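You operate a simulated robot arm through the tools that you are given. There is no shell and no other tool. Be economical: measure what you need, move in short steps, check, and stop when the job is done.

You run a simulated two-armed robot. Do the job below in one go: nothing can be reset, and whatever is moved stays where it is left.

## Task
On the wash table, fold the grey cloth in half.

It is judged by the outcome, as a careful person would: the job done as asked, and still so three seconds after it is handed in. It fails if anything else is knocked over, pushed out of place, dropped, spilled or broken. Flat cloth is picked up by pressing the open fingertips on it (5 to 10 N) and closing them slowly along it; thin cloth reads only 2 to 8 mm in the jaws.

## Robot
Two 7-joint arms with two-finger parallel grippers on one trunk, on a base that drives. Base frame: it is fixed to the floor where the robot stands at the start and does not move with it; the origin is under the middle of the robot, x ahead of it, y to its left, z up. Units: cm, rad, N and s.
The left shoulder is at the start at [7, 16.3, 104.5], the right one opposite. Places, roughly: wash table [60, 10, 80]. Payload 3.43 kg a hand.
The TCP of each hand is the grasp point between the finger pads, 3.4 cm short of the fingertips. In the tool frame z runs along the fingers and y along their closing line. Largest opening 12.8 cm; finger width 2.4, thickness 1.2; the body of the gripper, 4.8 by 13 cm, starts 9.6 cm behind the TCP.
Orientation is that of the tool frame in the base frame, as [roll, pitch, yaw] about the fixed x, y, z axes, in that order (R = Rz(yaw) Ry(pitch) Rx(roll)). With the fingers straight down and closing along the base's y, the tool's x points along the base's -x, its y along +y and its z along -z.

## Interface
- The arms move only by the tool servo_tool. It takes "left_increments", "right_increments" or both (then of equal length, played together; a hand with none holds still); each is a list of rows, each a list of 7 numbers: the shift along the tool's x, y, z in cm, then the turn, a rotation vector about the tool's x, y, z in rad, then the opening, from 0 (shut) to 1 (fully open). In form: [[dx, dy, dz, wx, wy, wz, jaw], ...]. A call has 1 to 8 rows; each row shifts and turns the commanded pose from where the row before left it, along the tool's axes as they then stand. Rows are played at 5 a second. More than 5 cm and 0.15 rad between two rows, or a gripper value outside its range, and nothing of the call is played. A pose out of reach is approached as far as the arm can. The call stops where the force on the tool passes 40 N (or 10 N more than at its start, if that is more) or the arm is blocked; 0.2 s more then pass. Each finger travels about 15.3 cm/s and halts on what it meets, pressing with about 44 N; the grip force reading is that of the motor and also rises with nothing between the fingers. The clock runs only during rows and for 0.2 s after the last one: add rows that do not move to give the fingers time. The reply holds the time, the measured pose of the TCP, the force on the tool along the base axes, the opening and the grip force, in the units named above and with some noise.
- Cameras (640 x 400 px; columns grow to the right, rows downward): "scene" is now at [13.02, 1.64, 126.02]; the picture's right is [0.19, -0.98, -0.00], its down [-0.67, -0.13, -0.73] and it looks along [0.72, 0.14, -0.68] (base axes); focal length 249 px, centre (320, 200). "left" rides on the left gripper at [7.6, 1.1, -16] in its tool frame; the picture's right is [-0.15, 0.99, 0.00], its down [-0.88, -0.13, -0.46] and it looks along [-0.45, -0.07, 0.89] (tool axes); focal length 234 px, centre (320, 200). "right" rides on the right gripper at [7.6, -1.1, -16] in its tool frame; the picture's right is [0.15, 0.99, 0.00], its down [-0.88, 0.13, -0.46] and it looks along [-0.45, 0.07, 0.89] (tool axes); focal length 234 px, centre (320, 200).
- grab_frame(camera): a new picture of that camera. It takes no simulated time.
- raise_lower(by): slides the trunk up (or, below 0, down) by that many cm; the arms and the scene camera ride with it, the base frame stays. It gives what a move gives, with no picture.
- base_move(legs): drives the robot by 1 to 6 legs, each [ahead, left, turn to the left] in cm, cm and rad, along the robot's own axes; the way and the turn of a leg run together, so that a leg with both is an arc; at most 150 cm and 3.142 rad a leg. The arms and the cameras ride along, it lands a little off, and it stops where it bumps. It gives what a move gives.
- head_to(pan, tilt): turns the head with the scene camera to pan (to the left, within 1.501 rad either way) and tilt (down, from -0.506 to 1.204), counted from straight ahead of the robot. It gives what a move gives.
- point_at(camera, pixels): there is no depth. For up to 12 entries [column, row, z] of the newest picture of that camera ("zoom" is the newest enlarged one), the place [x, y] in the base frame at which the ray of that pixel passes the height z, good to about 0.3 cm. It takes no simulated time.
- zoom(camera, box): a new picture of the part [left, top, right, bottom] of that camera's present view, enlarged. It takes no simulated time.
- close_job(): hands the job in; it is judged then, once.

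Work in short steps. Measure before you move; look again where a grasp or a placing could have gone wrong, and mend it. You have 80 turns and 58 pictures in all, those below and enlarged ones among them. Open the grippers and draw the arms clear of the work before you hand the job in, unless the task says otherwise; then end with one line.

The tools are called as a command line: name --argument value ..., lists and objects as JSON in quotes. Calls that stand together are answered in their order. servo_tool: Moves the arms, as the interface text tells. Its arguments: {"type":"object","properties":{"left_increments":{"type":"array","items":{"type":"array","items":{"type":"number"}}},"right_increments":{"type":"array","items":{"type":"array","items":{"type":"number"}}}},"required":[]} The other tools are called the same way: raise_lower (by) slides the trunk up or down; base_move (legs) drives the base; head_to (pan, tilt) turns the head that bears the scene camera; grab_frame (camera) takes a picture; point_at (camera, pixels) gives the place at which the rays of pixels pass given heights; zoom (camera, box) takes an enlarged picture of a part of a camera's view; close_job () hands the job in.

At the start:

```text
t: 0.0
left_tcp_pos: [65.66, 30.35, 102.95]
left_tcp_rot: [3.142, 0.0, -3.14]
left_contact_force: [-0.6, 0.1, -0.3]
left_opening: 12.78
left_grasp_force: 0.0
right_tcp_pos: [56.35, -25.21, 104.56]
right_tcp_rot: [3.141, 0.0, 3.141]
right_contact_force: [0.8, 0.0, 0.1]
right_opening: 12.81
right_grasp_force: 0.1
trunk travel left (down, up): [-52.5, 41.5]
robot x, y, heading: [0.28, -0.11, -0.004]
head pan, tilt: [0.194, 0.747]
```

scene: 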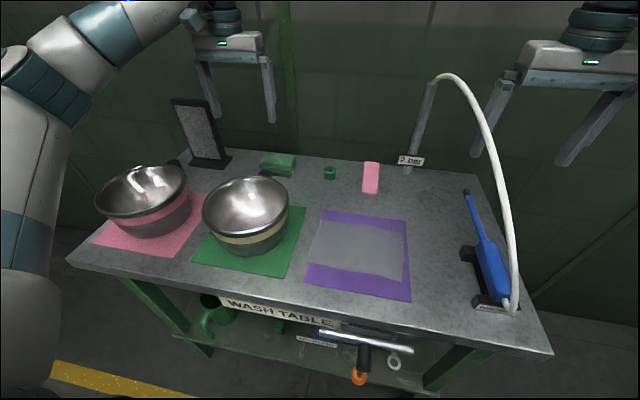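
right: 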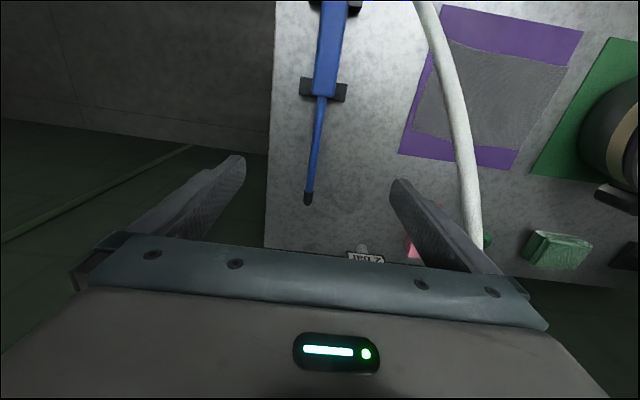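
left: 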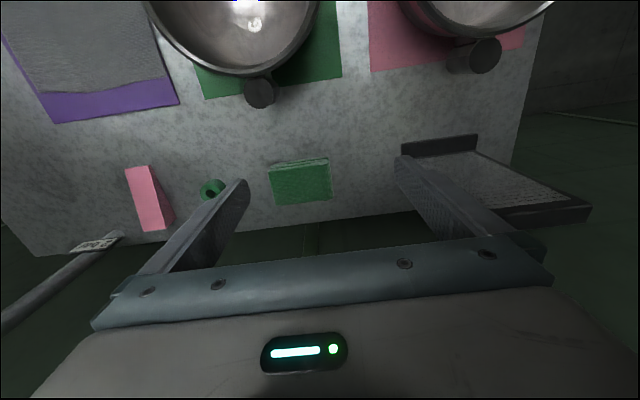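

The grey cloth lies on a purple mat around (358,247) in the scene view. I zoom in on it to measure its corners.

zoom --camera "scene" --box '[280, 190, 440, 310]'

```text
3.33 times, centred on (360, 250) of scene
```

zoom: 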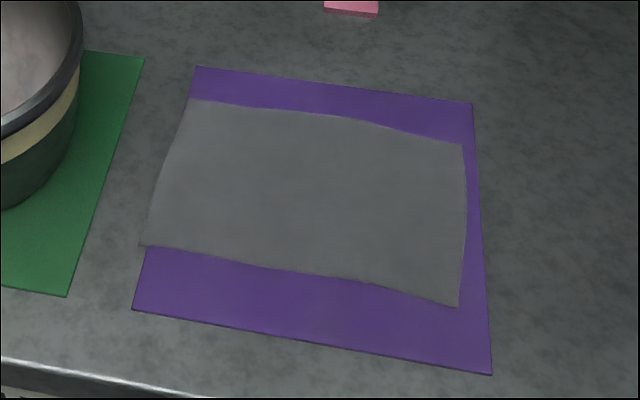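

The cloth's corners in the zoom are about (190,100), (462,145), (458,306) and (143,245). I get their places on the table, along with the mat corners, bowl and hose.

point_at --camera "zoom" --pixels '[[190, 100, 75.5], [462, 145, 75.5], [458, 306, 75.5], [143, 245, 75.5], [340, 115, 75.5], [340, 277, 75.5], [195, 67, 75.4], [472, 104, 75.4], [492, 374, 75.4], [133, 310, 75.4], [82, 30, 83], [66, 296, 75.4]]'

point_at --camera "scene" --pixels '[[371, 190, 75.4], [408, 172, 75.4], [508, 312, 77], [516, 260, 85], [480, 110, 110], [440, 76, 115], [330, 178, 75.4], [465, 192, 78]]'

```text
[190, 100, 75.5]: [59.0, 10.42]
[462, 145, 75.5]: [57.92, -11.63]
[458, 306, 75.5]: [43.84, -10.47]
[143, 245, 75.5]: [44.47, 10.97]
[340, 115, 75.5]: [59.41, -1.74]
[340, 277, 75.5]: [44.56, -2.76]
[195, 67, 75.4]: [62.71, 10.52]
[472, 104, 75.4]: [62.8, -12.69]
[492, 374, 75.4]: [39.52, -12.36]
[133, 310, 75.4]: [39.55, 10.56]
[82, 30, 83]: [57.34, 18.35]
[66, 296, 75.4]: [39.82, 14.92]
```

```text
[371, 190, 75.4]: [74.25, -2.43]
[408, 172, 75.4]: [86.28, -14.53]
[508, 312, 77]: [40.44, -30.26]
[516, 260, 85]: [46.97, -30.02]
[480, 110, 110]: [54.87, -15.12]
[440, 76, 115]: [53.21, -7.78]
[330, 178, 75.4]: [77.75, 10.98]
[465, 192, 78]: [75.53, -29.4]
```

The cloth spans x 44 to 59 and y −11 to 11. The hose plane sits beside the right hand, so I plan to bring the near edge (x=44) over to the far edge with both hands. First I back the base off a bit for reach, which also draws the right hand away from the hose.

base_move --legs '[[-10, 0, 0]]'

grab_frame --camera "scene"

```text
t: 1.1
left_tcp_pos: [55.72, 30.23, 102.91]
left_tcp_rot: [3.141, -0.001, -3.141]
left_contact_force: [-1.1, -0.5, -0.5]
left_opening: 12.79
left_grasp_force: 0.1
right_tcp_pos: [46.17, -25.23, 104.69]
right_tcp_rot: [3.141, 0.0, 3.14]
right_contact_force: [0.2, 0.2, 0.4]
right_opening: 12.78
right_grasp_force: 0.1
trunk travel left (down, up): [-52.5, 41.5]
robot x, y, heading: [-9.8, 0.16, -0.005]
head pan, tilt: [0.194, 0.747]
```

```text
53 pictures are left
```

scene: 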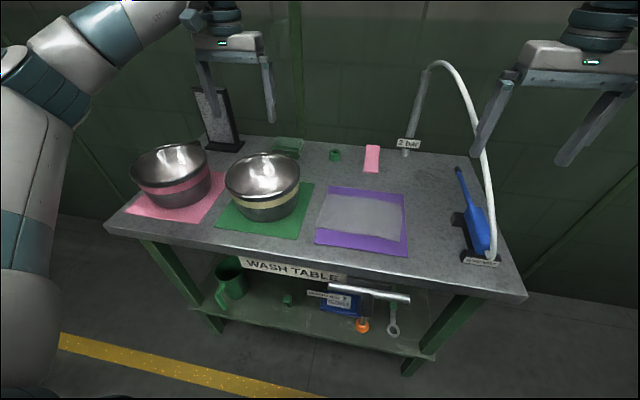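

The right hand is clear of the hose. I move both hands at their present height over the near corners (y ±8.5, x about 44.7) and narrow the jaws.

servo_tool --left_increments '[[1.57, -3.1, 0, 0, 0, 0, 0.8], [1.57, -3.1, 0, 0, 0, 0, 0.6], [1.57, -3.1, 0, 0, 0, 0, 0.4], [1.57, -3.1, 0, 0, 0, 0, 0.35], [1.57, -3.1, 0, 0, 0, 0, 0.35], [1.57, -3.1, 0, 0, 0, 0, 0.35], [1.57, -3.1, 0, 0, 0, 0, 0.35], [0, 0, 0, 0, 0, 0, 0.35]]' --right_increments '[[0.2, 2.4, 0, 0, 0, 0, 0.8], [0.2, 2.4, 0, 0, 0, 0, 0.6], [0.2, 2.4, 0, 0, 0, 0, 0.4], [0.2, 2.4, 0, 0, 0, 0, 0.35], [0.2, 2.4, 0, 0, 0, 0, 0.35], [0.2, 2.4, 0, 0, 0, 0, 0.35], [0.2, 2.4, 0, 0, 0, 0, 0.35], [0, 0, 0, 0, 0, 0, 0.35]]'

grab_frame --camera "scene"

grab_frame --camera "left"

grab_frame --camera "right"

```text
t: 3.0
left_tcp_pos: [44.67, 8.58, 102.91]
left_tcp_rot: [-3.141, 0.001, -3.14]
left_contact_force: [0.1, 0.2, -0.2]
left_opening: 4.5
left_grasp_force: 0.0
right_tcp_pos: [45.07, -8.44, 104.55]
right_tcp_rot: [3.141, 0.0, 3.14]
right_contact_force: [-0.4, -0.6, 1.4]
right_opening: 4.49
right_grasp_force: 0.0
trunk travel left (down, up): [-52.5, 41.5]
robot x, y, heading: [-9.95, -0.2, -0.003]
head pan, tilt: [0.194, 0.747]
```

```text
52 pictures are left
```

scene: 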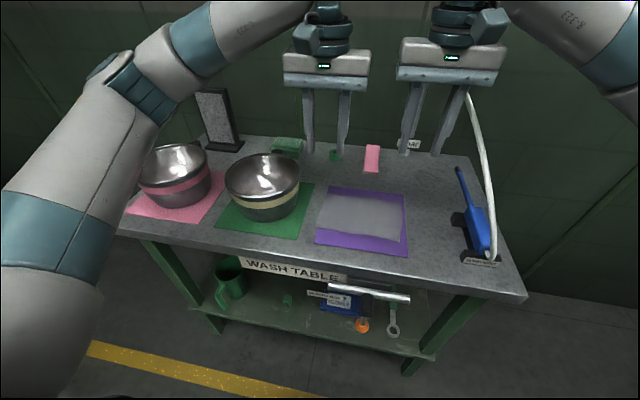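

```text
51 pictures are left
```

left: 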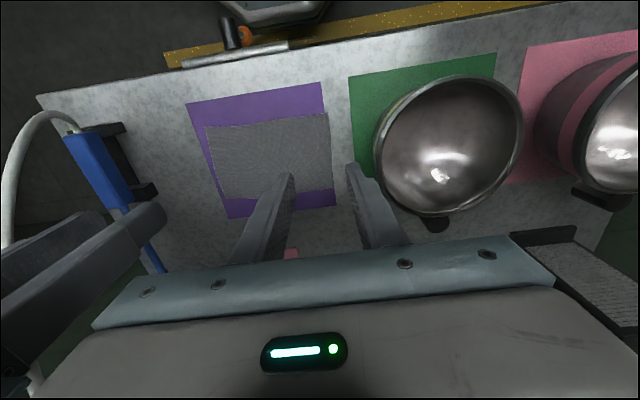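

```text
50 pictures are left
```

right: 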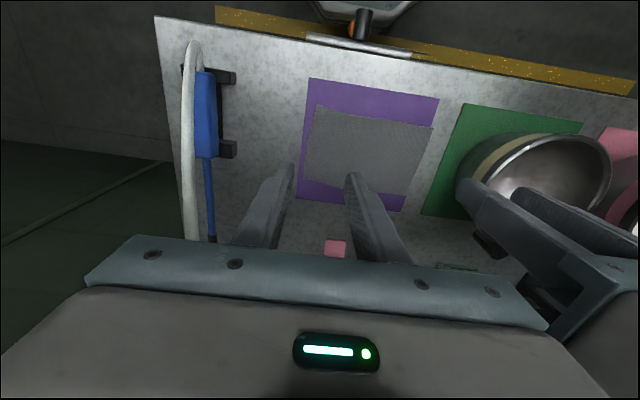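

Both hands are over the area. I measure the cloth's near corners (top in these views) from the wrist cameras.

point_at --camera "left" --pixels '[[205, 127, 75.5], [328, 115, 75.5], [332, 190, 75.5], [220, 199, 75.5], [349, 163, 82], [408, 90, 84]]'

point_at --camera "right" --pixels '[[314, 107, 75.5], [433, 127, 75.5], [407, 196, 75.5], [303, 182, 75.5]]'

zoom --camera "scene" --box '[290, 170, 430, 260]'

```text
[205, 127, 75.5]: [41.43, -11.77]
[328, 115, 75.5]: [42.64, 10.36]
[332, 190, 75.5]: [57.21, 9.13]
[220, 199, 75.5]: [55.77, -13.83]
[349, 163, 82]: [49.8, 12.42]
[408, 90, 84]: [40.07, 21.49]
```

```text
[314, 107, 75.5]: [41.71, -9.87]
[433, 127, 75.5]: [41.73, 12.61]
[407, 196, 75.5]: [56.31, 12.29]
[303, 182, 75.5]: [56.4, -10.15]
```

```text
4.44 times, centred on (360, 215) of scene
```

zoom: 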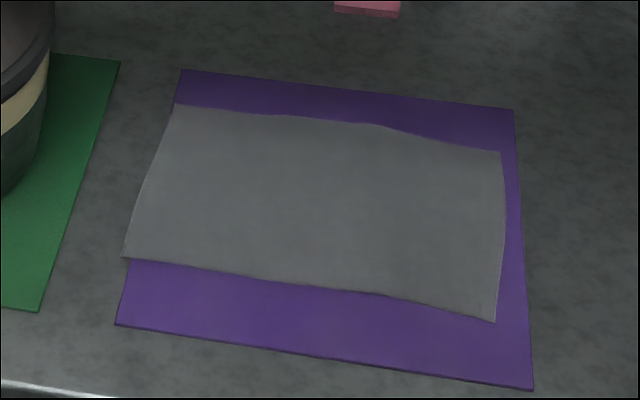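

The wrist and scene estimates differ by about 2 cm in x. I measure again from the new scene zoom.

point_at --camera "zoom" --pixels '[[175, 105, 75.5], [500, 153, 75.5], [495, 321, 75.5], [124, 256, 75.5], [310, 285, 75.5], [340, 120, 75.5]]'

```text
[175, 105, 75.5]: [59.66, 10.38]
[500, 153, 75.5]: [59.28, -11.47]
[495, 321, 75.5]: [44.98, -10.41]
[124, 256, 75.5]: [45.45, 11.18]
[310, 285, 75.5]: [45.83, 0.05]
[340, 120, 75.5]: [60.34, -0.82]
```

The estimates still disagree, so I lower both hands to about z=86 (tips about 82) and judge the cloth relative to the fingertips.

servo_tool --left_increments '[[0, 0, 4.2, 0, 0, 0, 0.35], [0, 0, 4.2, 0, 0, 0, 0.35], [0, 0, 4.2, 0, 0, 0, 0.35], [0, 0, 4.2, 0, 0, 0, 0.35], [0, 0, 0, 0, 0, 0, 0.35]]' --right_increments '[[0, 0, 4.6, 0, 0, 0, 0.35], [0, 0, 4.6, 0, 0, 0, 0.35], [0, 0, 4.6, 0, 0, 0, 0.35], [0, 0, 4.6, 0, 0, 0, 0.35], [0, 0, 0, 0, 0, 0, 0.35]]'

grab_frame --camera "left"

grab_frame --camera "right"

zoom --camera "scene" --box '[270, 140, 450, 260]'

```text
t: 4.2
left_tcp_pos: [44.66, 8.49, 86.03]
left_tcp_rot: [3.14, 0.001, 3.141]
left_contact_force: [0.7, 0.0, -0.4]
left_opening: 4.47
left_grasp_force: 0.0
right_tcp_pos: [44.78, -8.64, 86.22]
right_tcp_rot: [-3.141, 0.002, -3.141]
right_contact_force: [0.3, 0.2, 0.7]
right_opening: 4.51
right_grasp_force: 0.0
trunk travel left (down, up): [-52.5, 41.5]
robot x, y, heading: [-10.1, -0.05, 0.002]
head pan, tilt: [0.194, 0.747]
```

```text
48 pictures are left
```

left: 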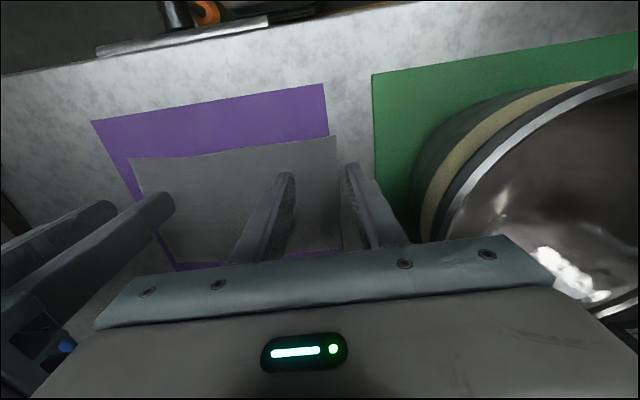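

```text
47 pictures are left
```

right: 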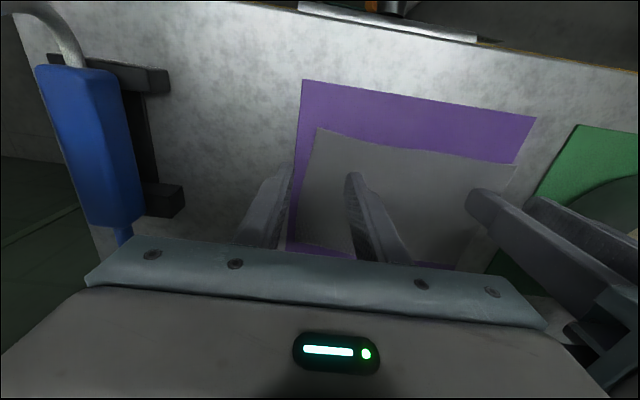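

```text
3.33 times, centred on (360, 200) of scene
```

zoom: 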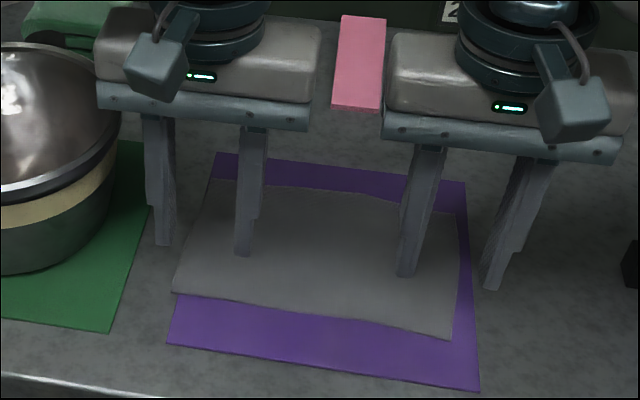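

The tips are still about 7 cm above the cloth. I measure the near corners and the near edge from the wrist cameras.

point_at --camera "left" --pixels '[[336, 136, 75.5], [130, 160, 75.5], [292, 175, 82.6], [350, 166, 82.6], [240, 148, 75.5], [322, 85, 75.4]]'

point_at --camera "right" --pixels '[[318, 129, 75.5], [517, 165, 75.5], [290, 166, 82.8], [350, 175, 82.8], [420, 152, 75.5], [303, 80, 75.4]]'

point_at --camera "zoom" --pixels '[[173, 290, 75.5], [452, 338, 75.5], [320, 305, 75.5], [165, 245, 82.6], [242, 256, 82.6], [406, 276, 82.8], [490, 290, 82.8]]'

```text
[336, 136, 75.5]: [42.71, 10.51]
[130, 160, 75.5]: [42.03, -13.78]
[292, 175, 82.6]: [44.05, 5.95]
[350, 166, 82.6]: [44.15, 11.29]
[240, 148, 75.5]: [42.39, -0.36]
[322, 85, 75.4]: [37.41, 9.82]
```

```text
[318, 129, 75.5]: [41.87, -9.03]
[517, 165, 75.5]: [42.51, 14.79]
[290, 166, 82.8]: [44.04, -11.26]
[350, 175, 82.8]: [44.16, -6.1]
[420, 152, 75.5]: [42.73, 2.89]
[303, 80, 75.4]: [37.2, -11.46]
```

```text
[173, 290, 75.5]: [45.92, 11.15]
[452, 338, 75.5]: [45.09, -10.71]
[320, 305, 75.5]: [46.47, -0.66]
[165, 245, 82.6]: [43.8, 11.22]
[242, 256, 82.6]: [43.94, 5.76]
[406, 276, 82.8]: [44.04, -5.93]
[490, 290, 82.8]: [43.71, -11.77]
```

The fingertip positions agree between cameras but the cloth positions do not. That parallax fits a surface near z≈80.5 rather than 75.3, so I recompute at that height.

point_at --camera "left" --pixels '[[336, 136, 80], [130, 160, 80], [336, 136, 80.5], [130, 160, 80.5], [240, 148, 80.5], [336, 136, 81], [130, 160, 81], [342, 245, 80.5]]'

point_at --camera "right" --pixels '[[318, 129, 80], [517, 165, 80], [318, 129, 80.5], [517, 165, 80.5], [420, 152, 80.5], [318, 129, 81], [517, 165, 81]]'

point_at --camera "zoom" --pixels '[[173, 290, 80], [452, 338, 80], [173, 290, 80.5], [452, 338, 80.5], [173, 290, 79.5], [320, 305, 80], [209, 180, 80], [458, 215, 80]]'

```text
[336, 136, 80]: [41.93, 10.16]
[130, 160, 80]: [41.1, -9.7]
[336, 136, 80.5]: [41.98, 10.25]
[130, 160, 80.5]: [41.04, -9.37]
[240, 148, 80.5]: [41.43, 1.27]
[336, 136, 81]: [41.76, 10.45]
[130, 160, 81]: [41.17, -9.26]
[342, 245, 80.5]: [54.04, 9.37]
```

```text
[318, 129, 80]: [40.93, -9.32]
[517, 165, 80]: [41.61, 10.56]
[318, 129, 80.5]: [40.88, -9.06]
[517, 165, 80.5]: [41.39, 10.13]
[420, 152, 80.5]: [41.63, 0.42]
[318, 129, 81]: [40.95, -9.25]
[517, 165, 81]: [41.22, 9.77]
```

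```text
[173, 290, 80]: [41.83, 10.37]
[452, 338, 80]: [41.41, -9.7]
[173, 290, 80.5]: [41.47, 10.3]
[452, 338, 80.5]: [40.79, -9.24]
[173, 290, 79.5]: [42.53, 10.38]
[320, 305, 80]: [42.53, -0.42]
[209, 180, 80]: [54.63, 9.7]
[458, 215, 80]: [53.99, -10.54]
```

The three cameras agree at z≈80.2, so the cloth is really x 41 to 54.5 and y −9.5 to 10.3. I shift over the near corners, narrow the jaws to about 2.4 cm and lower the tips to just above the cloth.

servo_tool --left_increments '[[1.1, -0.25, 0, 0, 0, 0, 0.25], [1.06, -0.25, 0, 0, 0, 0, 0.19], [0, 0, 0.6, 0, 0, 0, 0.19], [0, 0, 0.6, 0, 0, 0, 0.19], [0, 0, 0, 0, 0, 0, 0.19]]' --right_increments '[[1.5, 0.55, 0, 0, 0, 0, 0.25], [1.5, 0.55, 0, 0, 0, 0, 0.19], [0, 0, 0.7, 0, 0, 0, 0.19], [0, 0, 0.7, 0, 0, 0, 0.19], [0, 0, 0, 0, 0, 0, 0.19]]'

zoom --camera "scene" --box '[270, 140, 450, 260]'

zoom --camera "left" --box '[200, 80, 440, 240]'

zoom --camera "right" --box '[200, 80, 440, 240]'

```text
t: 5.3
left_tcp_pos: [42.62, 7.93, 84.86]
left_tcp_rot: [3.141, 0.0, 3.141]
left_contact_force: [0.0, 0.2, -0.6]
left_opening: 2.45
left_grasp_force: 0.0
right_tcp_pos: [42.0, -7.44, 84.87]
right_tcp_rot: [-3.141, 0.002, 3.14]
right_contact_force: [-0.5, 0.3, -0.5]
right_opening: 2.45
right_grasp_force: 0.0
trunk travel left (down, up): [-52.5, 41.5]
robot x, y, heading: [-10.06, -0.15, 0.001]
head pan, tilt: [0.194, 0.747]
```

```text
3.33 times, centred on (360, 200) of scene
```

zoom: 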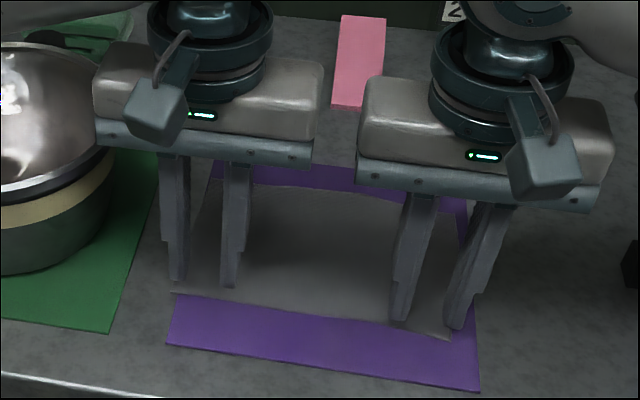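

```text
2.50 times, centred on (320, 160) of left
```

zoom: 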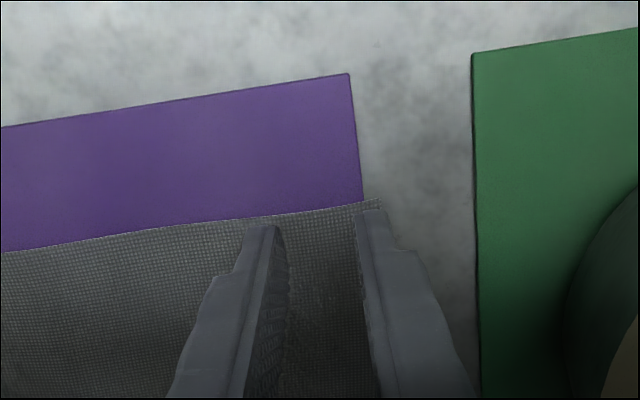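

```text
2.50 times, centred on (320, 160) of right
```

zoom: 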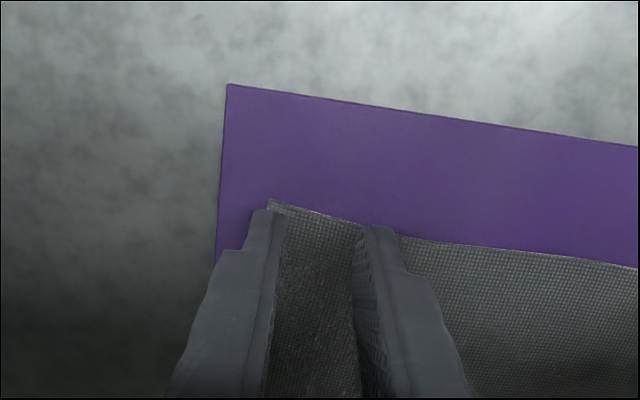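

The fingers straddle the corner areas, with the outer fingers right at the side edges. I shift slightly inward and 0.7 cm toward the near edge, then creep down.

servo_tool --left_increments '[[0.7, -0.3, 0, 0, 0, 0, 0.19], [0, 0, 0.3, 0, 0, 0, 0.19], [0, 0, 0.3, 0, 0, 0, 0.19], [0, 0, 0.15, 0, 0, 0, 0.19], [0, 0, 0, 0, 0, 0, 0.19]]' --right_increments '[[0.7, 0.35, 0, 0, 0, 0, 0.19], [0, 0, 0.3, 0, 0, 0, 0.19], [0, 0, 0.3, 0, 0, 0, 0.19], [0, 0, 0.15, 0, 0, 0, 0.19], [0, 0, 0, 0, 0, 0, 0.19]]'

```text
t: 6.5
left_tcp_pos: [41.78, 7.68, 84.1]
left_tcp_rot: [-3.141, 0.001, 3.141]
left_contact_force: [-0.4, 0.1, 0.1]
left_opening: 2.44
left_grasp_force: 0.1
right_tcp_pos: [41.21, -7.01, 84.11]
right_tcp_rot: [-3.141, -0.001, -3.142]
right_contact_force: [0.0, 0.1, -0.1]
right_opening: 2.43
right_grasp_force: 0.0
trunk travel left (down, up): [-52.5, 41.5]
robot x, y, heading: [-10.04, -0.07, -0.0]
head pan, tilt: [0.194, 0.747]
```

No contact yet, with the tips at about 80.7. I keep creeping down.

servo_tool --left_increments '[[0, 0, 0.15, 0, 0, 0, 0.19], [0, 0, 0.15, 0, 0, 0, 0.19], [0, 0, 0, 0, 0, 0, 0.19]]' --right_increments '[[0, 0, 0.15, 0, 0, 0, 0.19], [0, 0, 0.15, 0, 0, 0, 0.19], [0, 0, 0, 0, 0, 0, 0.19]]'

```text
t: 7.3
left_tcp_pos: [41.72, 7.65, 83.93]
left_tcp_rot: [-3.141, 0.001, 3.14]
left_contact_force: [1.5, 0.3, 4.6]
left_opening: 2.42
left_grasp_force: 0.1
right_tcp_pos: [41.29, -7.05, 83.88]
right_tcp_rot: [3.14, 0.002, 3.14]
right_contact_force: [2.4, -1.6, 11.7]
right_opening: 2.43
right_grasp_force: 0.0
trunk travel left (down, up): [-52.5, 41.5]
robot x, y, heading: [-10.13, -0.01, -0.0]
head pan, tilt: [0.194, 0.747]
```

Contact reads 4.6 N on the left and 11.7 N on the right. I add a little on the left, ease the right a hair, and close slowly.

servo_tool --left_increments '[[0, 0, 0.08, 0, 0, 0, 0.19], [0, 0, 0, 0, 0, 0, 0.15], [0, 0, 0, 0, 0, 0, 0.11], [0, 0, 0, 0, 0, 0, 0.07], [0, 0, 0, 0, 0, 0, 0.03], [0, 0, 0, 0, 0, 0, 0], [0, 0, 0, 0, 0, 0, 0]]' --right_increments '[[0, 0, -0.06, 0, 0, 0, 0.19], [0, 0, 0, 0, 0, 0, 0.15], [0, 0, 0, 0, 0, 0, 0.11], [0, 0, 0, 0, 0, 0, 0.07], [0, 0, 0, 0, 0, 0, 0.03], [0, 0, 0, 0, 0, 0, 0], [0, 0, 0, 0, 0, 0, 0]]'

zoom --camera "left" --box '[200, 80, 440, 240]'

zoom --camera "right" --box '[200, 80, 440, 240]'

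```text
t: 8.9
left_tcp_pos: [41.78, 7.67, 83.8]
left_tcp_rot: [3.141, 0.002, 3.141]
left_contact_force: [0.4, 0.6, 21.5]
left_opening: 0.17
left_grasp_force: 36.6
right_tcp_pos: [40.98, -7.06, 83.88]
right_tcp_rot: [3.141, 0.001, 3.141]
right_contact_force: [0.7, -1.7, 4.2]
right_opening: 0.0
right_grasp_force: 33.2
trunk travel left (down, up): [-52.5, 41.5]
robot x, y, heading: [-9.91, 0.0, 0.001]
head pan, tilt: [0.194, 0.747]
```

```text
2.50 times, centred on (320, 160) of left
```

zoom: 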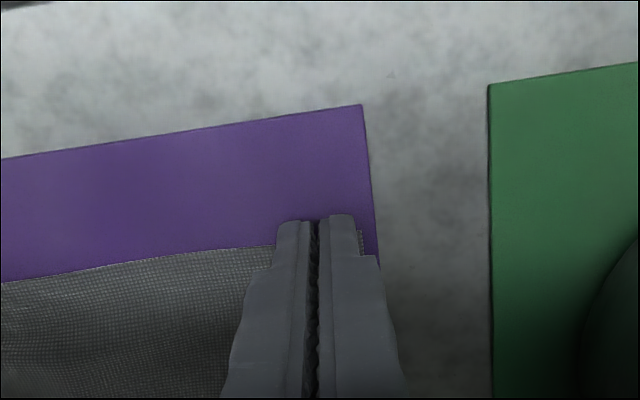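

```text
2.50 times, centred on (320, 160) of right
```

zoom: 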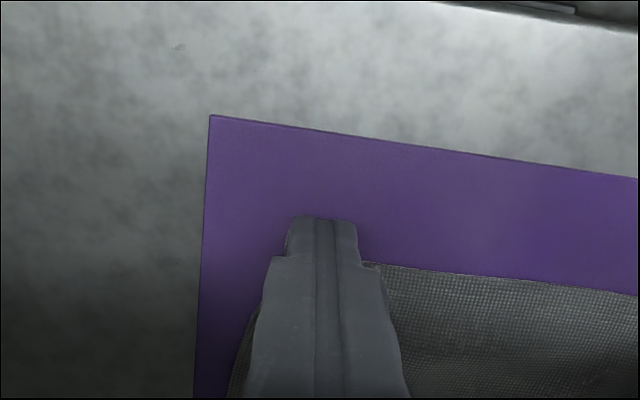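

The left jaw reads 1.7 mm with cloth likely in it. The right reads 0 and slipped. I ease the left, then reopen the right, shift it 0.8 cm further onto the cloth and go back down.

servo_tool --left_increments '[[0, 0, -0.08, 0, 0, 0, 0], [0, 0, 0, 0, 0, 0, 0], [0, 0, 0, 0, 0, 0, 0], [0, 0, 0, 0, 0, 0, 0], [0, 0, 0, 0, 0, 0, 0]]' --right_increments '[[0, 0, -0.6, 0, 0, 0, 0], [0, 0, 0, 0, 0, 0, 0.21], [-0.8, 0, 0, 0, 0, 0, 0.21], [0, 0, 0.3, 0, 0, 0, 0.21], [0, 0, 0, 0, 0, 0, 0.21]]'

zoom --camera "right" --box '[200, 80, 440, 240]'

```text
t: 10.2
left_tcp_pos: [41.79, 7.7, 83.93]
left_tcp_rot: [-3.141, 0.0, -3.141]
left_contact_force: [-1.9, -0.2, 11.4]
left_opening: 0.15
left_grasp_force: 37.0
right_tcp_pos: [41.86, -7.03, 84.21]
right_tcp_rot: [3.142, 0.0, -3.14]
right_contact_force: [-0.7, -0.3, -0.3]
right_opening: 2.69
right_grasp_force: 0.1
trunk travel left (down, up): [-52.5, 41.5]
robot x, y, heading: [-10.02, 0.03, 0.004]
head pan, tilt: [0.194, 0.747]
```

```text
2.50 times, centred on (320, 160) of right
```

zoom: 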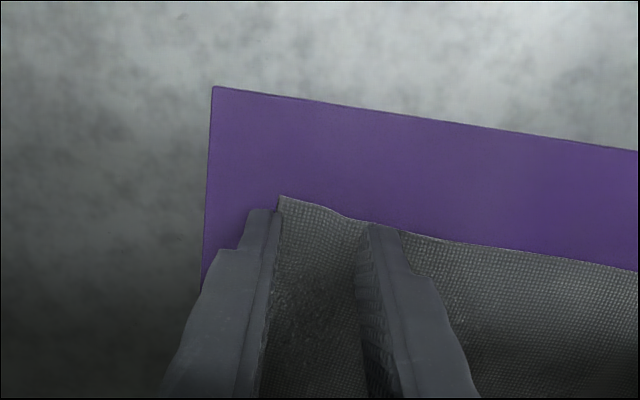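

The outer finger is at the very side edge, so I shift 0.5 cm inward and press down to about 8 N.

servo_tool --right_increments '[[0, 0.5, 0, 0, 0, 0, 0.19], [0, 0, 0.2, 0, 0, 0, 0.19], [0, 0, 0.15, 0, 0, 0, 0.19], [0, 0, 0, 0, 0, 0, 0.19]]'

```text
t: 11.2
left_tcp_pos: [41.8, 7.76, 83.88]
left_tcp_rot: [-3.142, 0.002, 3.141]
left_contact_force: [1.3, -1.1, 2.7]
left_opening: 0.16
left_grasp_force: 36.8
right_tcp_pos: [41.95, -6.58, 83.8]
right_tcp_rot: [3.141, 0.006, -3.14]
right_contact_force: [-1.1, 0.4, 15.7]
right_opening: 2.42
right_grasp_force: 0.1
trunk travel left (down, up): [-52.5, 41.5]
robot x, y, heading: [-9.83, 0.25, -0.003]
head pan, tilt: [0.194, 0.747]
```

Right is at 15.7 N, so I ease it slightly and close slowly.

servo_tool --right_increments '[[0, 0, -0.05, 0, 0, 0, 0.19], [0, 0, 0, 0, 0, 0, 0.15], [0, 0, 0, 0, 0, 0, 0.12], [0, 0, 0, 0, 0, 0, 0.09], [0, 0, 0, 0, 0, 0, 0.06], [0, 0, 0, 0, 0, 0, 0.03], [0, 0, 0, 0, 0, 0, 0], [0, 0, 0, 0, 0, 0, 0]]'

zoom --camera "right" --box '[200, 80, 440, 240]'

```text
t: 12.9
left_tcp_pos: [41.74, 7.7, 83.92]
left_tcp_rot: [-3.141, 0.0, 3.14]
left_contact_force: [0.0, -18.0, 0.1]
left_opening: 0.17
left_grasp_force: 36.8
right_tcp_pos: [41.96, -6.4, 83.89]
right_tcp_rot: [3.139, 0.001, 3.141]
right_contact_force: [1.1, 19.5, 20.0]
right_opening: 0.22
right_grasp_force: 36.5
trunk travel left (down, up): [-52.5, 41.5]
robot x, y, heading: [-9.7, 0.26, -0.001]
head pan, tilt: [0.194, 0.747]
```

```text
2.50 times, centred on (320, 160) of right
```

zoom: 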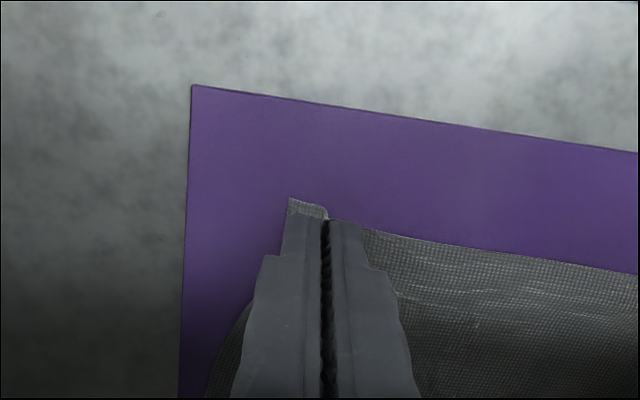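

Both jaws hold cloth now (1.7 and 2.2 mm), and the ±19 N y-forces show it is taut between the hands. I bring each hand in 0.2 cm to relax it, then lift a little.

servo_tool --left_increments '[[0, -0.2, -0.1, 0, 0, 0, 0], [0, 0, -0.5, 0, 0, 0, 0], [-0.2, 0, -0.8, 0, 0, 0, 0], [-0.2, 0, -0.8, 0, 0, 0, 0], [-0.2, 0, -0.8, 0, 0, 0, 0]]' --right_increments '[[0, 0.2, -0.1, 0, 0, 0, 0], [0, 0, -0.5, 0, 0, 0, 0], [-0.2, 0, -0.8, 0, 0, 0, 0], [-0.2, 0, -0.8, 0, 0, 0, 0], [-0.2, 0, -0.8, 0, 0, 0, 0]]'

zoom --camera "scene" --box '[270, 140, 450, 260]'

zoom --camera "right" --box '[200, 80, 520, 290]'

```text
t: 14.2
left_tcp_pos: [42.48, 7.54, 86.96]
left_tcp_rot: [-3.141, -0.001, -3.141]
left_contact_force: [-0.8, -11.2, -1.0]
left_opening: 0.2
left_grasp_force: 36.9
right_tcp_pos: [42.66, -6.44, 86.77]
right_tcp_rot: [-3.14, -0.001, 3.141]
right_contact_force: [1.3, 12.1, 0.5]
right_opening: 0.18
right_grasp_force: 36.7
trunk travel left (down, up): [-52.5, 41.5]
robot x, y, heading: [-10.38, 0.07, -0.004]
head pan, tilt: [0.194, 0.747]
```

```text
3.33 times, centred on (360, 200) of scene
```

zoom: 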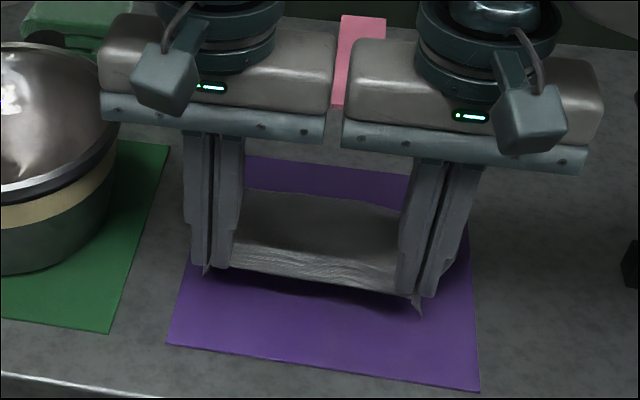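

```text
1.90 times, centred on (360, 185) of right
```

zoom: 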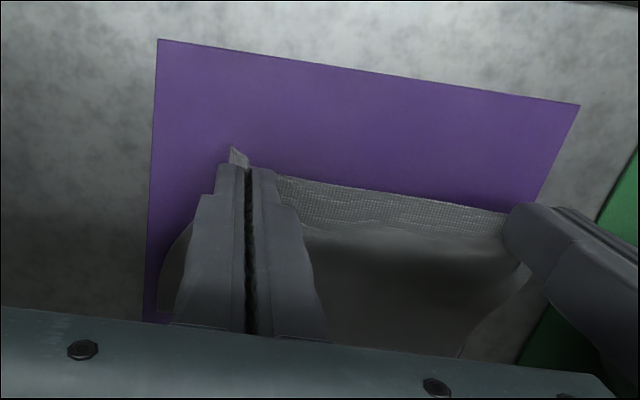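

Both hands have lifted the near edge evenly. I carry it up and forward on an arc while tilting the tools slightly so the edge turns over.

servo_tool --left_increments '[[-0.67, -0.1, -0.49, 0, 0.05, 0, 0], [-0.67, 0, -0.49, 0, 0.05, 0, 0], [-0.88, 0, -0.46, 0, 0.05, 0, 0], [-0.88, 0, -0.46, 0, 0.05, 0, 0], [-1.1, 0, -0.39, 0, 0.05, 0, 0], [-1.1, 0, -0.39, 0, 0.05, 0, 0]]' --right_increments '[[-0.67, 0.1, -0.49, 0, 0.05, 0, 0], [-0.67, 0, -0.49, 0, 0.05, 0, 0], [-0.88, 0, -0.46, 0, 0.05, 0, 0], [-0.88, 0, -0.46, 0, 0.05, 0, 0], [-1.1, 0, -0.39, 0, 0.05, 0, 0], [-1.1, 0, -0.39, 0, 0.05, 0, 0]]'

grab_frame --camera "scene"

grab_frame --camera "right"

```text
t: 15.6
left_tcp_pos: [48.17, 7.45, 88.61]
left_tcp_rot: [-3.141, -0.303, 3.141]
left_contact_force: [-0.4, -5.8, 0.8]
left_opening: 0.19
left_grasp_force: 36.5
right_tcp_pos: [48.3, -6.23, 88.61]
right_tcp_rot: [3.141, -0.301, 3.141]
right_contact_force: [0.6, 6.4, -0.1]
right_opening: 0.17
right_grasp_force: 36.7
trunk travel left (down, up): [-52.5, 41.5]
robot x, y, heading: [-10.02, -0.25, 0.003]
head pan, tilt: [0.194, 0.747]
```

```text
36 pictures are left
```

scene: 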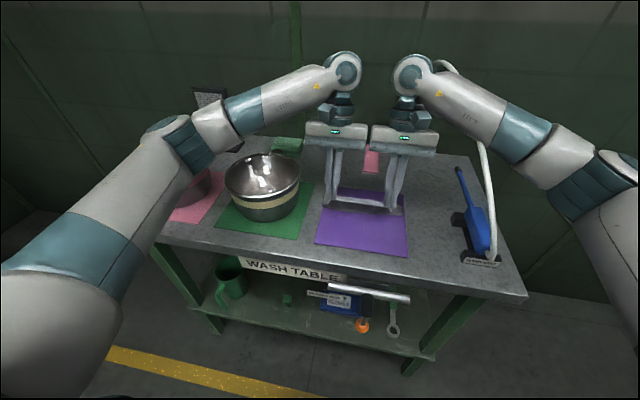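

```text
35 pictures are left
```

right: 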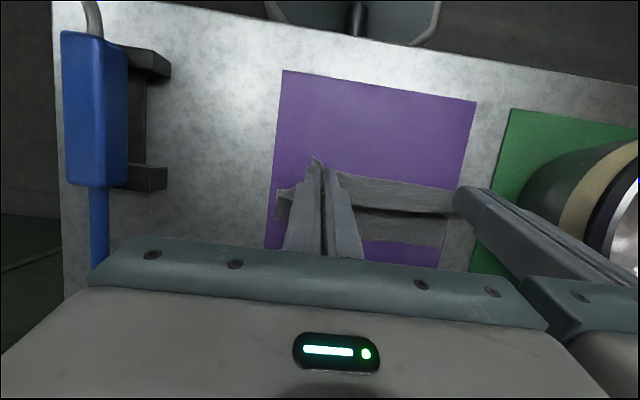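

The fold is midway and evenly held. My estimate puts the right forearm only a few centimetres above the hose if I go further forward and down. I raise the trunk in small steps while lowering the hands by the same amount, which lifts the elbows.

raise_lower --by 2.5

```text
t: 16.3
left_tcp_pos: [48.3, 7.52, 91.19]
left_tcp_rot: [3.141, -0.301, 3.141]
left_contact_force: [-0.2, -6.7, 0.2]
left_opening: 0.18
left_grasp_force: 36.3
right_tcp_pos: [48.3, -6.1, 91.09]
right_tcp_rot: [-3.14, -0.299, -3.141]
right_contact_force: [-0.1, 7.4, -0.4]
right_opening: 0.2
right_grasp_force: 35.9
trunk travel left (down, up): [-55.0, 39.0]
robot x, y, heading: [-9.95, -0.0, -0.005]
head pan, tilt: [0.194, 0.747]
```

The trunk rose as expected. I bring the hands back down 2.5 cm vertically.

servo_tool --left_increments '[[-0.37, 0, 1.19, 0, 0, 0, 0], [-0.37, 0, 1.19, 0, 0, 0, 0]]' --right_increments '[[-0.37, 0, 1.19, 0, 0, 0, 0], [-0.37, 0, 1.19, 0, 0, 0, 0]]'

raise_lower --by 2.5

servo_tool --left_increments '[[-0.37, 0, 1.19, 0, 0, 0, 0], [-0.37, 0, 1.19, 0, 0, 0, 0]]' --right_increments '[[-0.37, 0, 1.19, 0, 0, 0, 0], [-0.37, 0, 1.19, 0, 0, 0, 0]]'

raise_lower --by 2.5

servo_tool --left_increments '[[-0.37, 0, 1.19, 0, 0, 0, 0], [-0.37, 0, 1.19, 0, 0, 0, 0]]' --right_increments '[[-0.37, 0, 1.19, 0, 0, 0, 0], [-0.37, 0, 1.19, 0, 0, 0, 0]]'

grab_frame --camera "scene"

```text
t: 16.9
left_tcp_pos: [48.19, 7.55, 88.61]
left_tcp_rot: [-3.141, -0.3, 3.141]
left_contact_force: [-0.6, -8.1, 0.0]
left_opening: 0.18
left_grasp_force: 36.4
right_tcp_pos: [48.19, -6.19, 88.7]
right_tcp_rot: [-3.141, -0.3, -3.141]
right_contact_force: [1.0, 7.7, 0.5]
right_opening: 0.16
right_grasp_force: 36.6
trunk travel left (down, up): [-55.0, 39.0]
robot x, y, heading: [-10.11, 0.22, 0.0]
head pan, tilt: [0.194, 0.747]
```

```text
t: 17.6
left_tcp_pos: [48.02, 7.59, 91.12]
left_tcp_rot: [3.141, -0.3, 3.141]
left_contact_force: [0.2, -8.2, -0.3]
left_opening: 0.19
left_grasp_force: 36.2
right_tcp_pos: [48.41, -6.29, 91.16]
right_tcp_rot: [-3.141, -0.301, 3.139]
right_contact_force: [0.6, 7.8, -0.4]
right_opening: 0.21
right_grasp_force: 36.7
trunk travel left (down, up): [-57.5, 36.5]
robot x, y, heading: [-10.13, -0.02, 0.001]
head pan, tilt: [0.194, 0.747]
```

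```text
t: 18.2
left_tcp_pos: [48.13, 7.54, 88.65]
left_tcp_rot: [-3.14, -0.3, -3.142]
left_contact_force: [0.2, -8.7, -0.3]
left_opening: 0.16
left_grasp_force: 36.9
right_tcp_pos: [48.18, -6.2, 88.63]
right_tcp_rot: [-3.141, -0.302, 3.142]
right_contact_force: [0.3, 8.6, 0.2]
right_opening: 0.19
right_grasp_force: 36.3
trunk travel left (down, up): [-57.5, 36.5]
robot x, y, heading: [-10.16, -0.23, 0.0]
head pan, tilt: [0.194, 0.747]
```

```text
t: 18.9
left_tcp_pos: [48.2, 7.59, 91.14]
left_tcp_rot: [-3.141, -0.3, -3.139]
left_contact_force: [0.6, -8.6, -0.6]
left_opening: 0.18
left_grasp_force: 36.2
right_tcp_pos: [48.35, -6.09, 91.14]
right_tcp_rot: [3.14, -0.299, 3.141]
right_contact_force: [-0.1, 8.5, 0.4]
right_opening: 0.17
right_grasp_force: 36.6
trunk travel left (down, up): [-60.0, 34.0]
robot x, y, heading: [-9.7, 0.11, -0.001]
head pan, tilt: [0.194, 0.747]
```

```text
t: 19.5
left_tcp_pos: [48.05, 7.52, 88.57]
left_tcp_rot: [-3.141, -0.299, 3.139]
left_contact_force: [-0.1, -8.4, 0.5]
left_opening: 0.18
left_grasp_force: 36.4
right_tcp_pos: [48.46, -6.23, 88.72]
right_tcp_rot: [-3.141, -0.301, -3.142]
right_contact_force: [-0.2, 9.5, 0.2]
right_opening: 0.18
right_grasp_force: 36.4
trunk travel left (down, up): [-60.0, 34.0]
robot x, y, heading: [-10.38, -0.41, -0.003]
head pan, tilt: [0.194, 0.747]
```

```text
34 pictures are left
```

scene: 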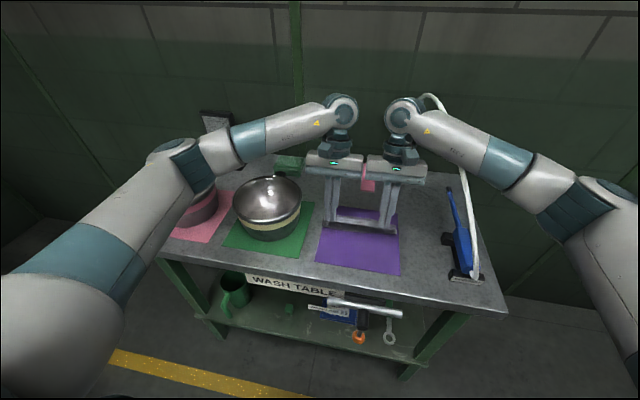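

The elbows are now higher and the forearm has clearance over the hose. I continue the arc forward and start down, to about tip x 52.8, z 83.2.

servo_tool --left_increments '[[-1.0, 0, -0.31, 0, 0.015, 0, 0], [-1.0, 0, -0.31, 0, 0.015, 0, 0], [-1.13, 0, 0.06, 0, 0.015, 0, 0], [-1.13, 0, 0.06, 0, 0.015, 0, 0], [-1.06, 0, 0.38, 0, 0.02, 0, 0], [-1.06, 0, 0.38, 0, 0.02, 0, 0]]' --right_increments '[[-1.0, 0, -0.31, 0, 0.015, 0, 0], [-1.0, 0, -0.31, 0, 0.015, 0, 0], [-1.13, 0, 0.06, 0, 0.015, 0, 0], [-1.13, 0, 0.06, 0, 0.015, 0, 0], [-1.06, 0, 0.38, 0, 0.02, 0, 0], [-1.06, 0, 0.38, 0, 0.02, 0, 0]]'

grab_frame --camera "scene"

grab_frame --camera "right"

grab_frame --camera "left"

```text
t: 20.9
left_tcp_pos: [54.16, 7.57, 86.09]
left_tcp_rot: [-3.141, -0.402, 3.139]
left_contact_force: [-0.2, -9.9, 0.3]
left_opening: 0.16
left_grasp_force: 36.5
right_tcp_pos: [54.25, -6.11, 86.28]
right_tcp_rot: [-3.141, -0.4, 3.14]
right_contact_force: [1.0, 8.9, -0.2]
right_opening: 0.18
right_grasp_force: 35.9
trunk travel left (down, up): [-60.0, 34.0]
robot x, y, heading: [-9.75, 0.27, 0.001]
head pan, tilt: [0.194, 0.747]
```

```text
33 pictures are left
```

scene: 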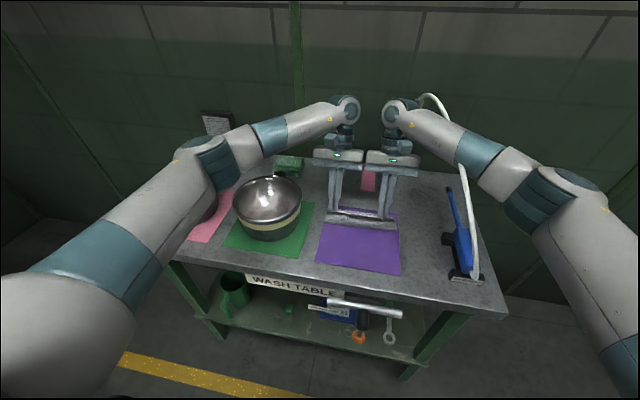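

```text
32 pictures are left
```

right: 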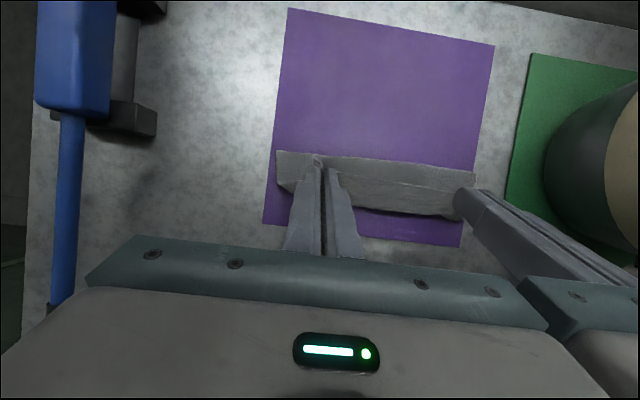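

```text
31 pictures are left
```

left: 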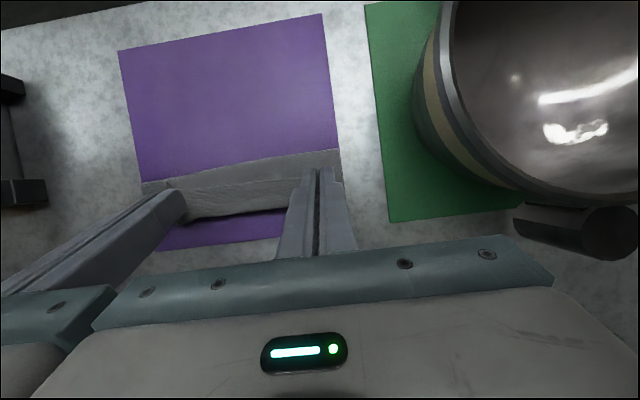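

The folded strip is visible. I zoom in to see where the crease and the held edge are.

zoom --camera "scene" --box '[300, 160, 420, 280]'

zoom --camera "right" --box '[240, 120, 500, 260]'

point_at --camera "right" --pixels '[[278, 150, 80.5], [400, 162, 80.5], [475, 172, 80.5], [278, 182, 80.5], [400, 213, 80.5], [440, 217, 80.5]]'

point_at --camera "left" --pixels '[[339, 149, 80.5], [240, 168, 80.5], [142, 184, 80.5], [240, 213, 80.5]]'

```text
3.33 times, centred on (360, 220) of scene
```

zoom: 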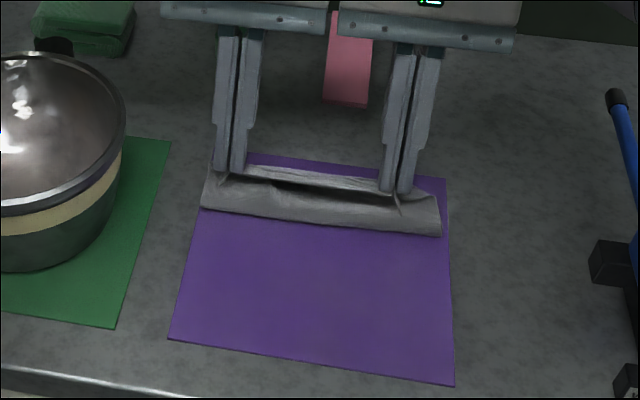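

```text
2.46 times, centred on (370, 190) of right
```

zoom: 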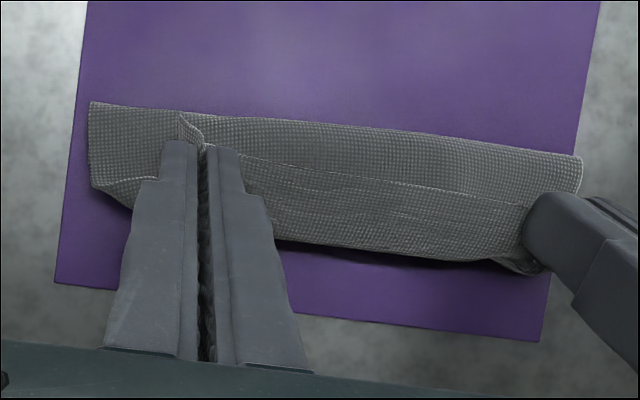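

```text
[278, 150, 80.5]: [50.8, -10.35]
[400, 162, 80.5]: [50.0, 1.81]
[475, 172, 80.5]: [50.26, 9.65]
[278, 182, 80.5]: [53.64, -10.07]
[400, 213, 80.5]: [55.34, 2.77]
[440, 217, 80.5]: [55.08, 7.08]
```

```text
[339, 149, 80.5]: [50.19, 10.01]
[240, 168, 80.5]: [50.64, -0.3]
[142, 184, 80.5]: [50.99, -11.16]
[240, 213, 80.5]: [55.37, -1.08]
```

The layering is unclear, so I look closer from the scene camera and the left wrist.

zoom --camera "scene" --box '[328, 200, 392, 240]'

zoom --camera "left" --box '[130, 130, 370, 260]'

```text
10.00 times, centred on (360, 220) of scene
```

zoom: 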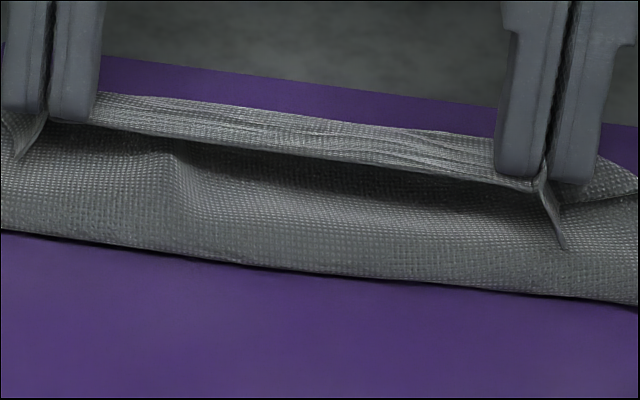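

```text
2.67 times, centred on (250, 195) of left
```

zoom: 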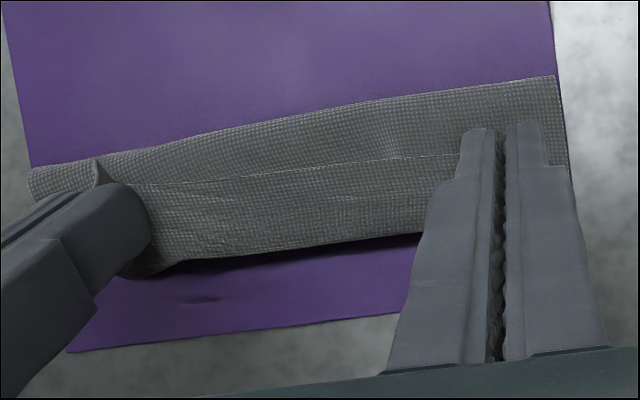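

The strip's edge still faces me and the crease sits at x≈50.4, so raising the trunk made the fold uneven. I undo it by laying the near edge back flat. Then I'll fold the other way, far edge to near edge, which lets the hands tilt naturally so the edge turns over properly.

servo_tool --left_increments '[[1.87, 0, -0.32, 0, -0.05, 0, 0], [1.87, 0, -0.32, 0, -0.05, 0, 0], [2.15, 0, 0.36, 0, -0.05, 0, 0], [2.15, 0, 0.36, 0, -0.05, 0, 0], [1.0, 0, 0.94, 0, -0.05, 0, 0], [1.0, 0, 0.94, 0, -0.05, 0, 0], [1.16, 0, 1.8, 0, -0.1, 0, 0], [0, 0, 0, 0, 0, 0, 0]]' --right_increments '[[1.87, 0, -0.32, 0, -0.05, 0, 0], [1.87, 0, -0.32, 0, -0.05, 0, 0], [2.15, 0, 0.36, 0, -0.05, 0, 0], [2.15, 0, 0.36, 0, -0.05, 0, 0], [1.0, 0, 0.94, 0, -0.05, 0, 0], [1.0, 0, 0.94, 0, -0.05, 0, 0], [1.16, 0, 1.8, 0, -0.1, 0, 0], [0, 0, 0, 0, 0, 0, 0]]'

zoom --camera "scene" --box '[300, 180, 420, 280]'

```text
t: 22.7
left_tcp_pos: [42.81, 7.51, 85.51]
left_tcp_rot: [3.141, 0.0, -3.142]
left_contact_force: [0.0, -9.7, -0.7]
left_opening: 0.14
left_grasp_force: 36.7
right_tcp_pos: [43.04, -6.14, 85.7]
right_tcp_rot: [3.141, 0.002, 3.141]
right_contact_force: [0.5, 7.9, 0.1]
right_opening: 0.16
right_grasp_force: 36.8
trunk travel left (down, up): [-60.0, 34.0]
robot x, y, heading: [-10.21, -0.29, -0.0]
head pan, tilt: [0.194, 0.747]
```

```text
4.00 times, centred on (360, 230) of scene
```

zoom: 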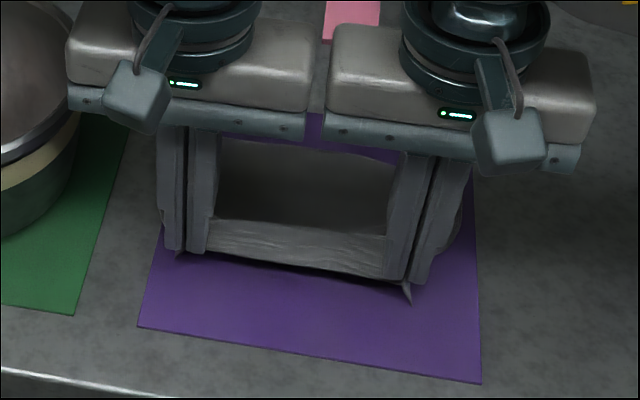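

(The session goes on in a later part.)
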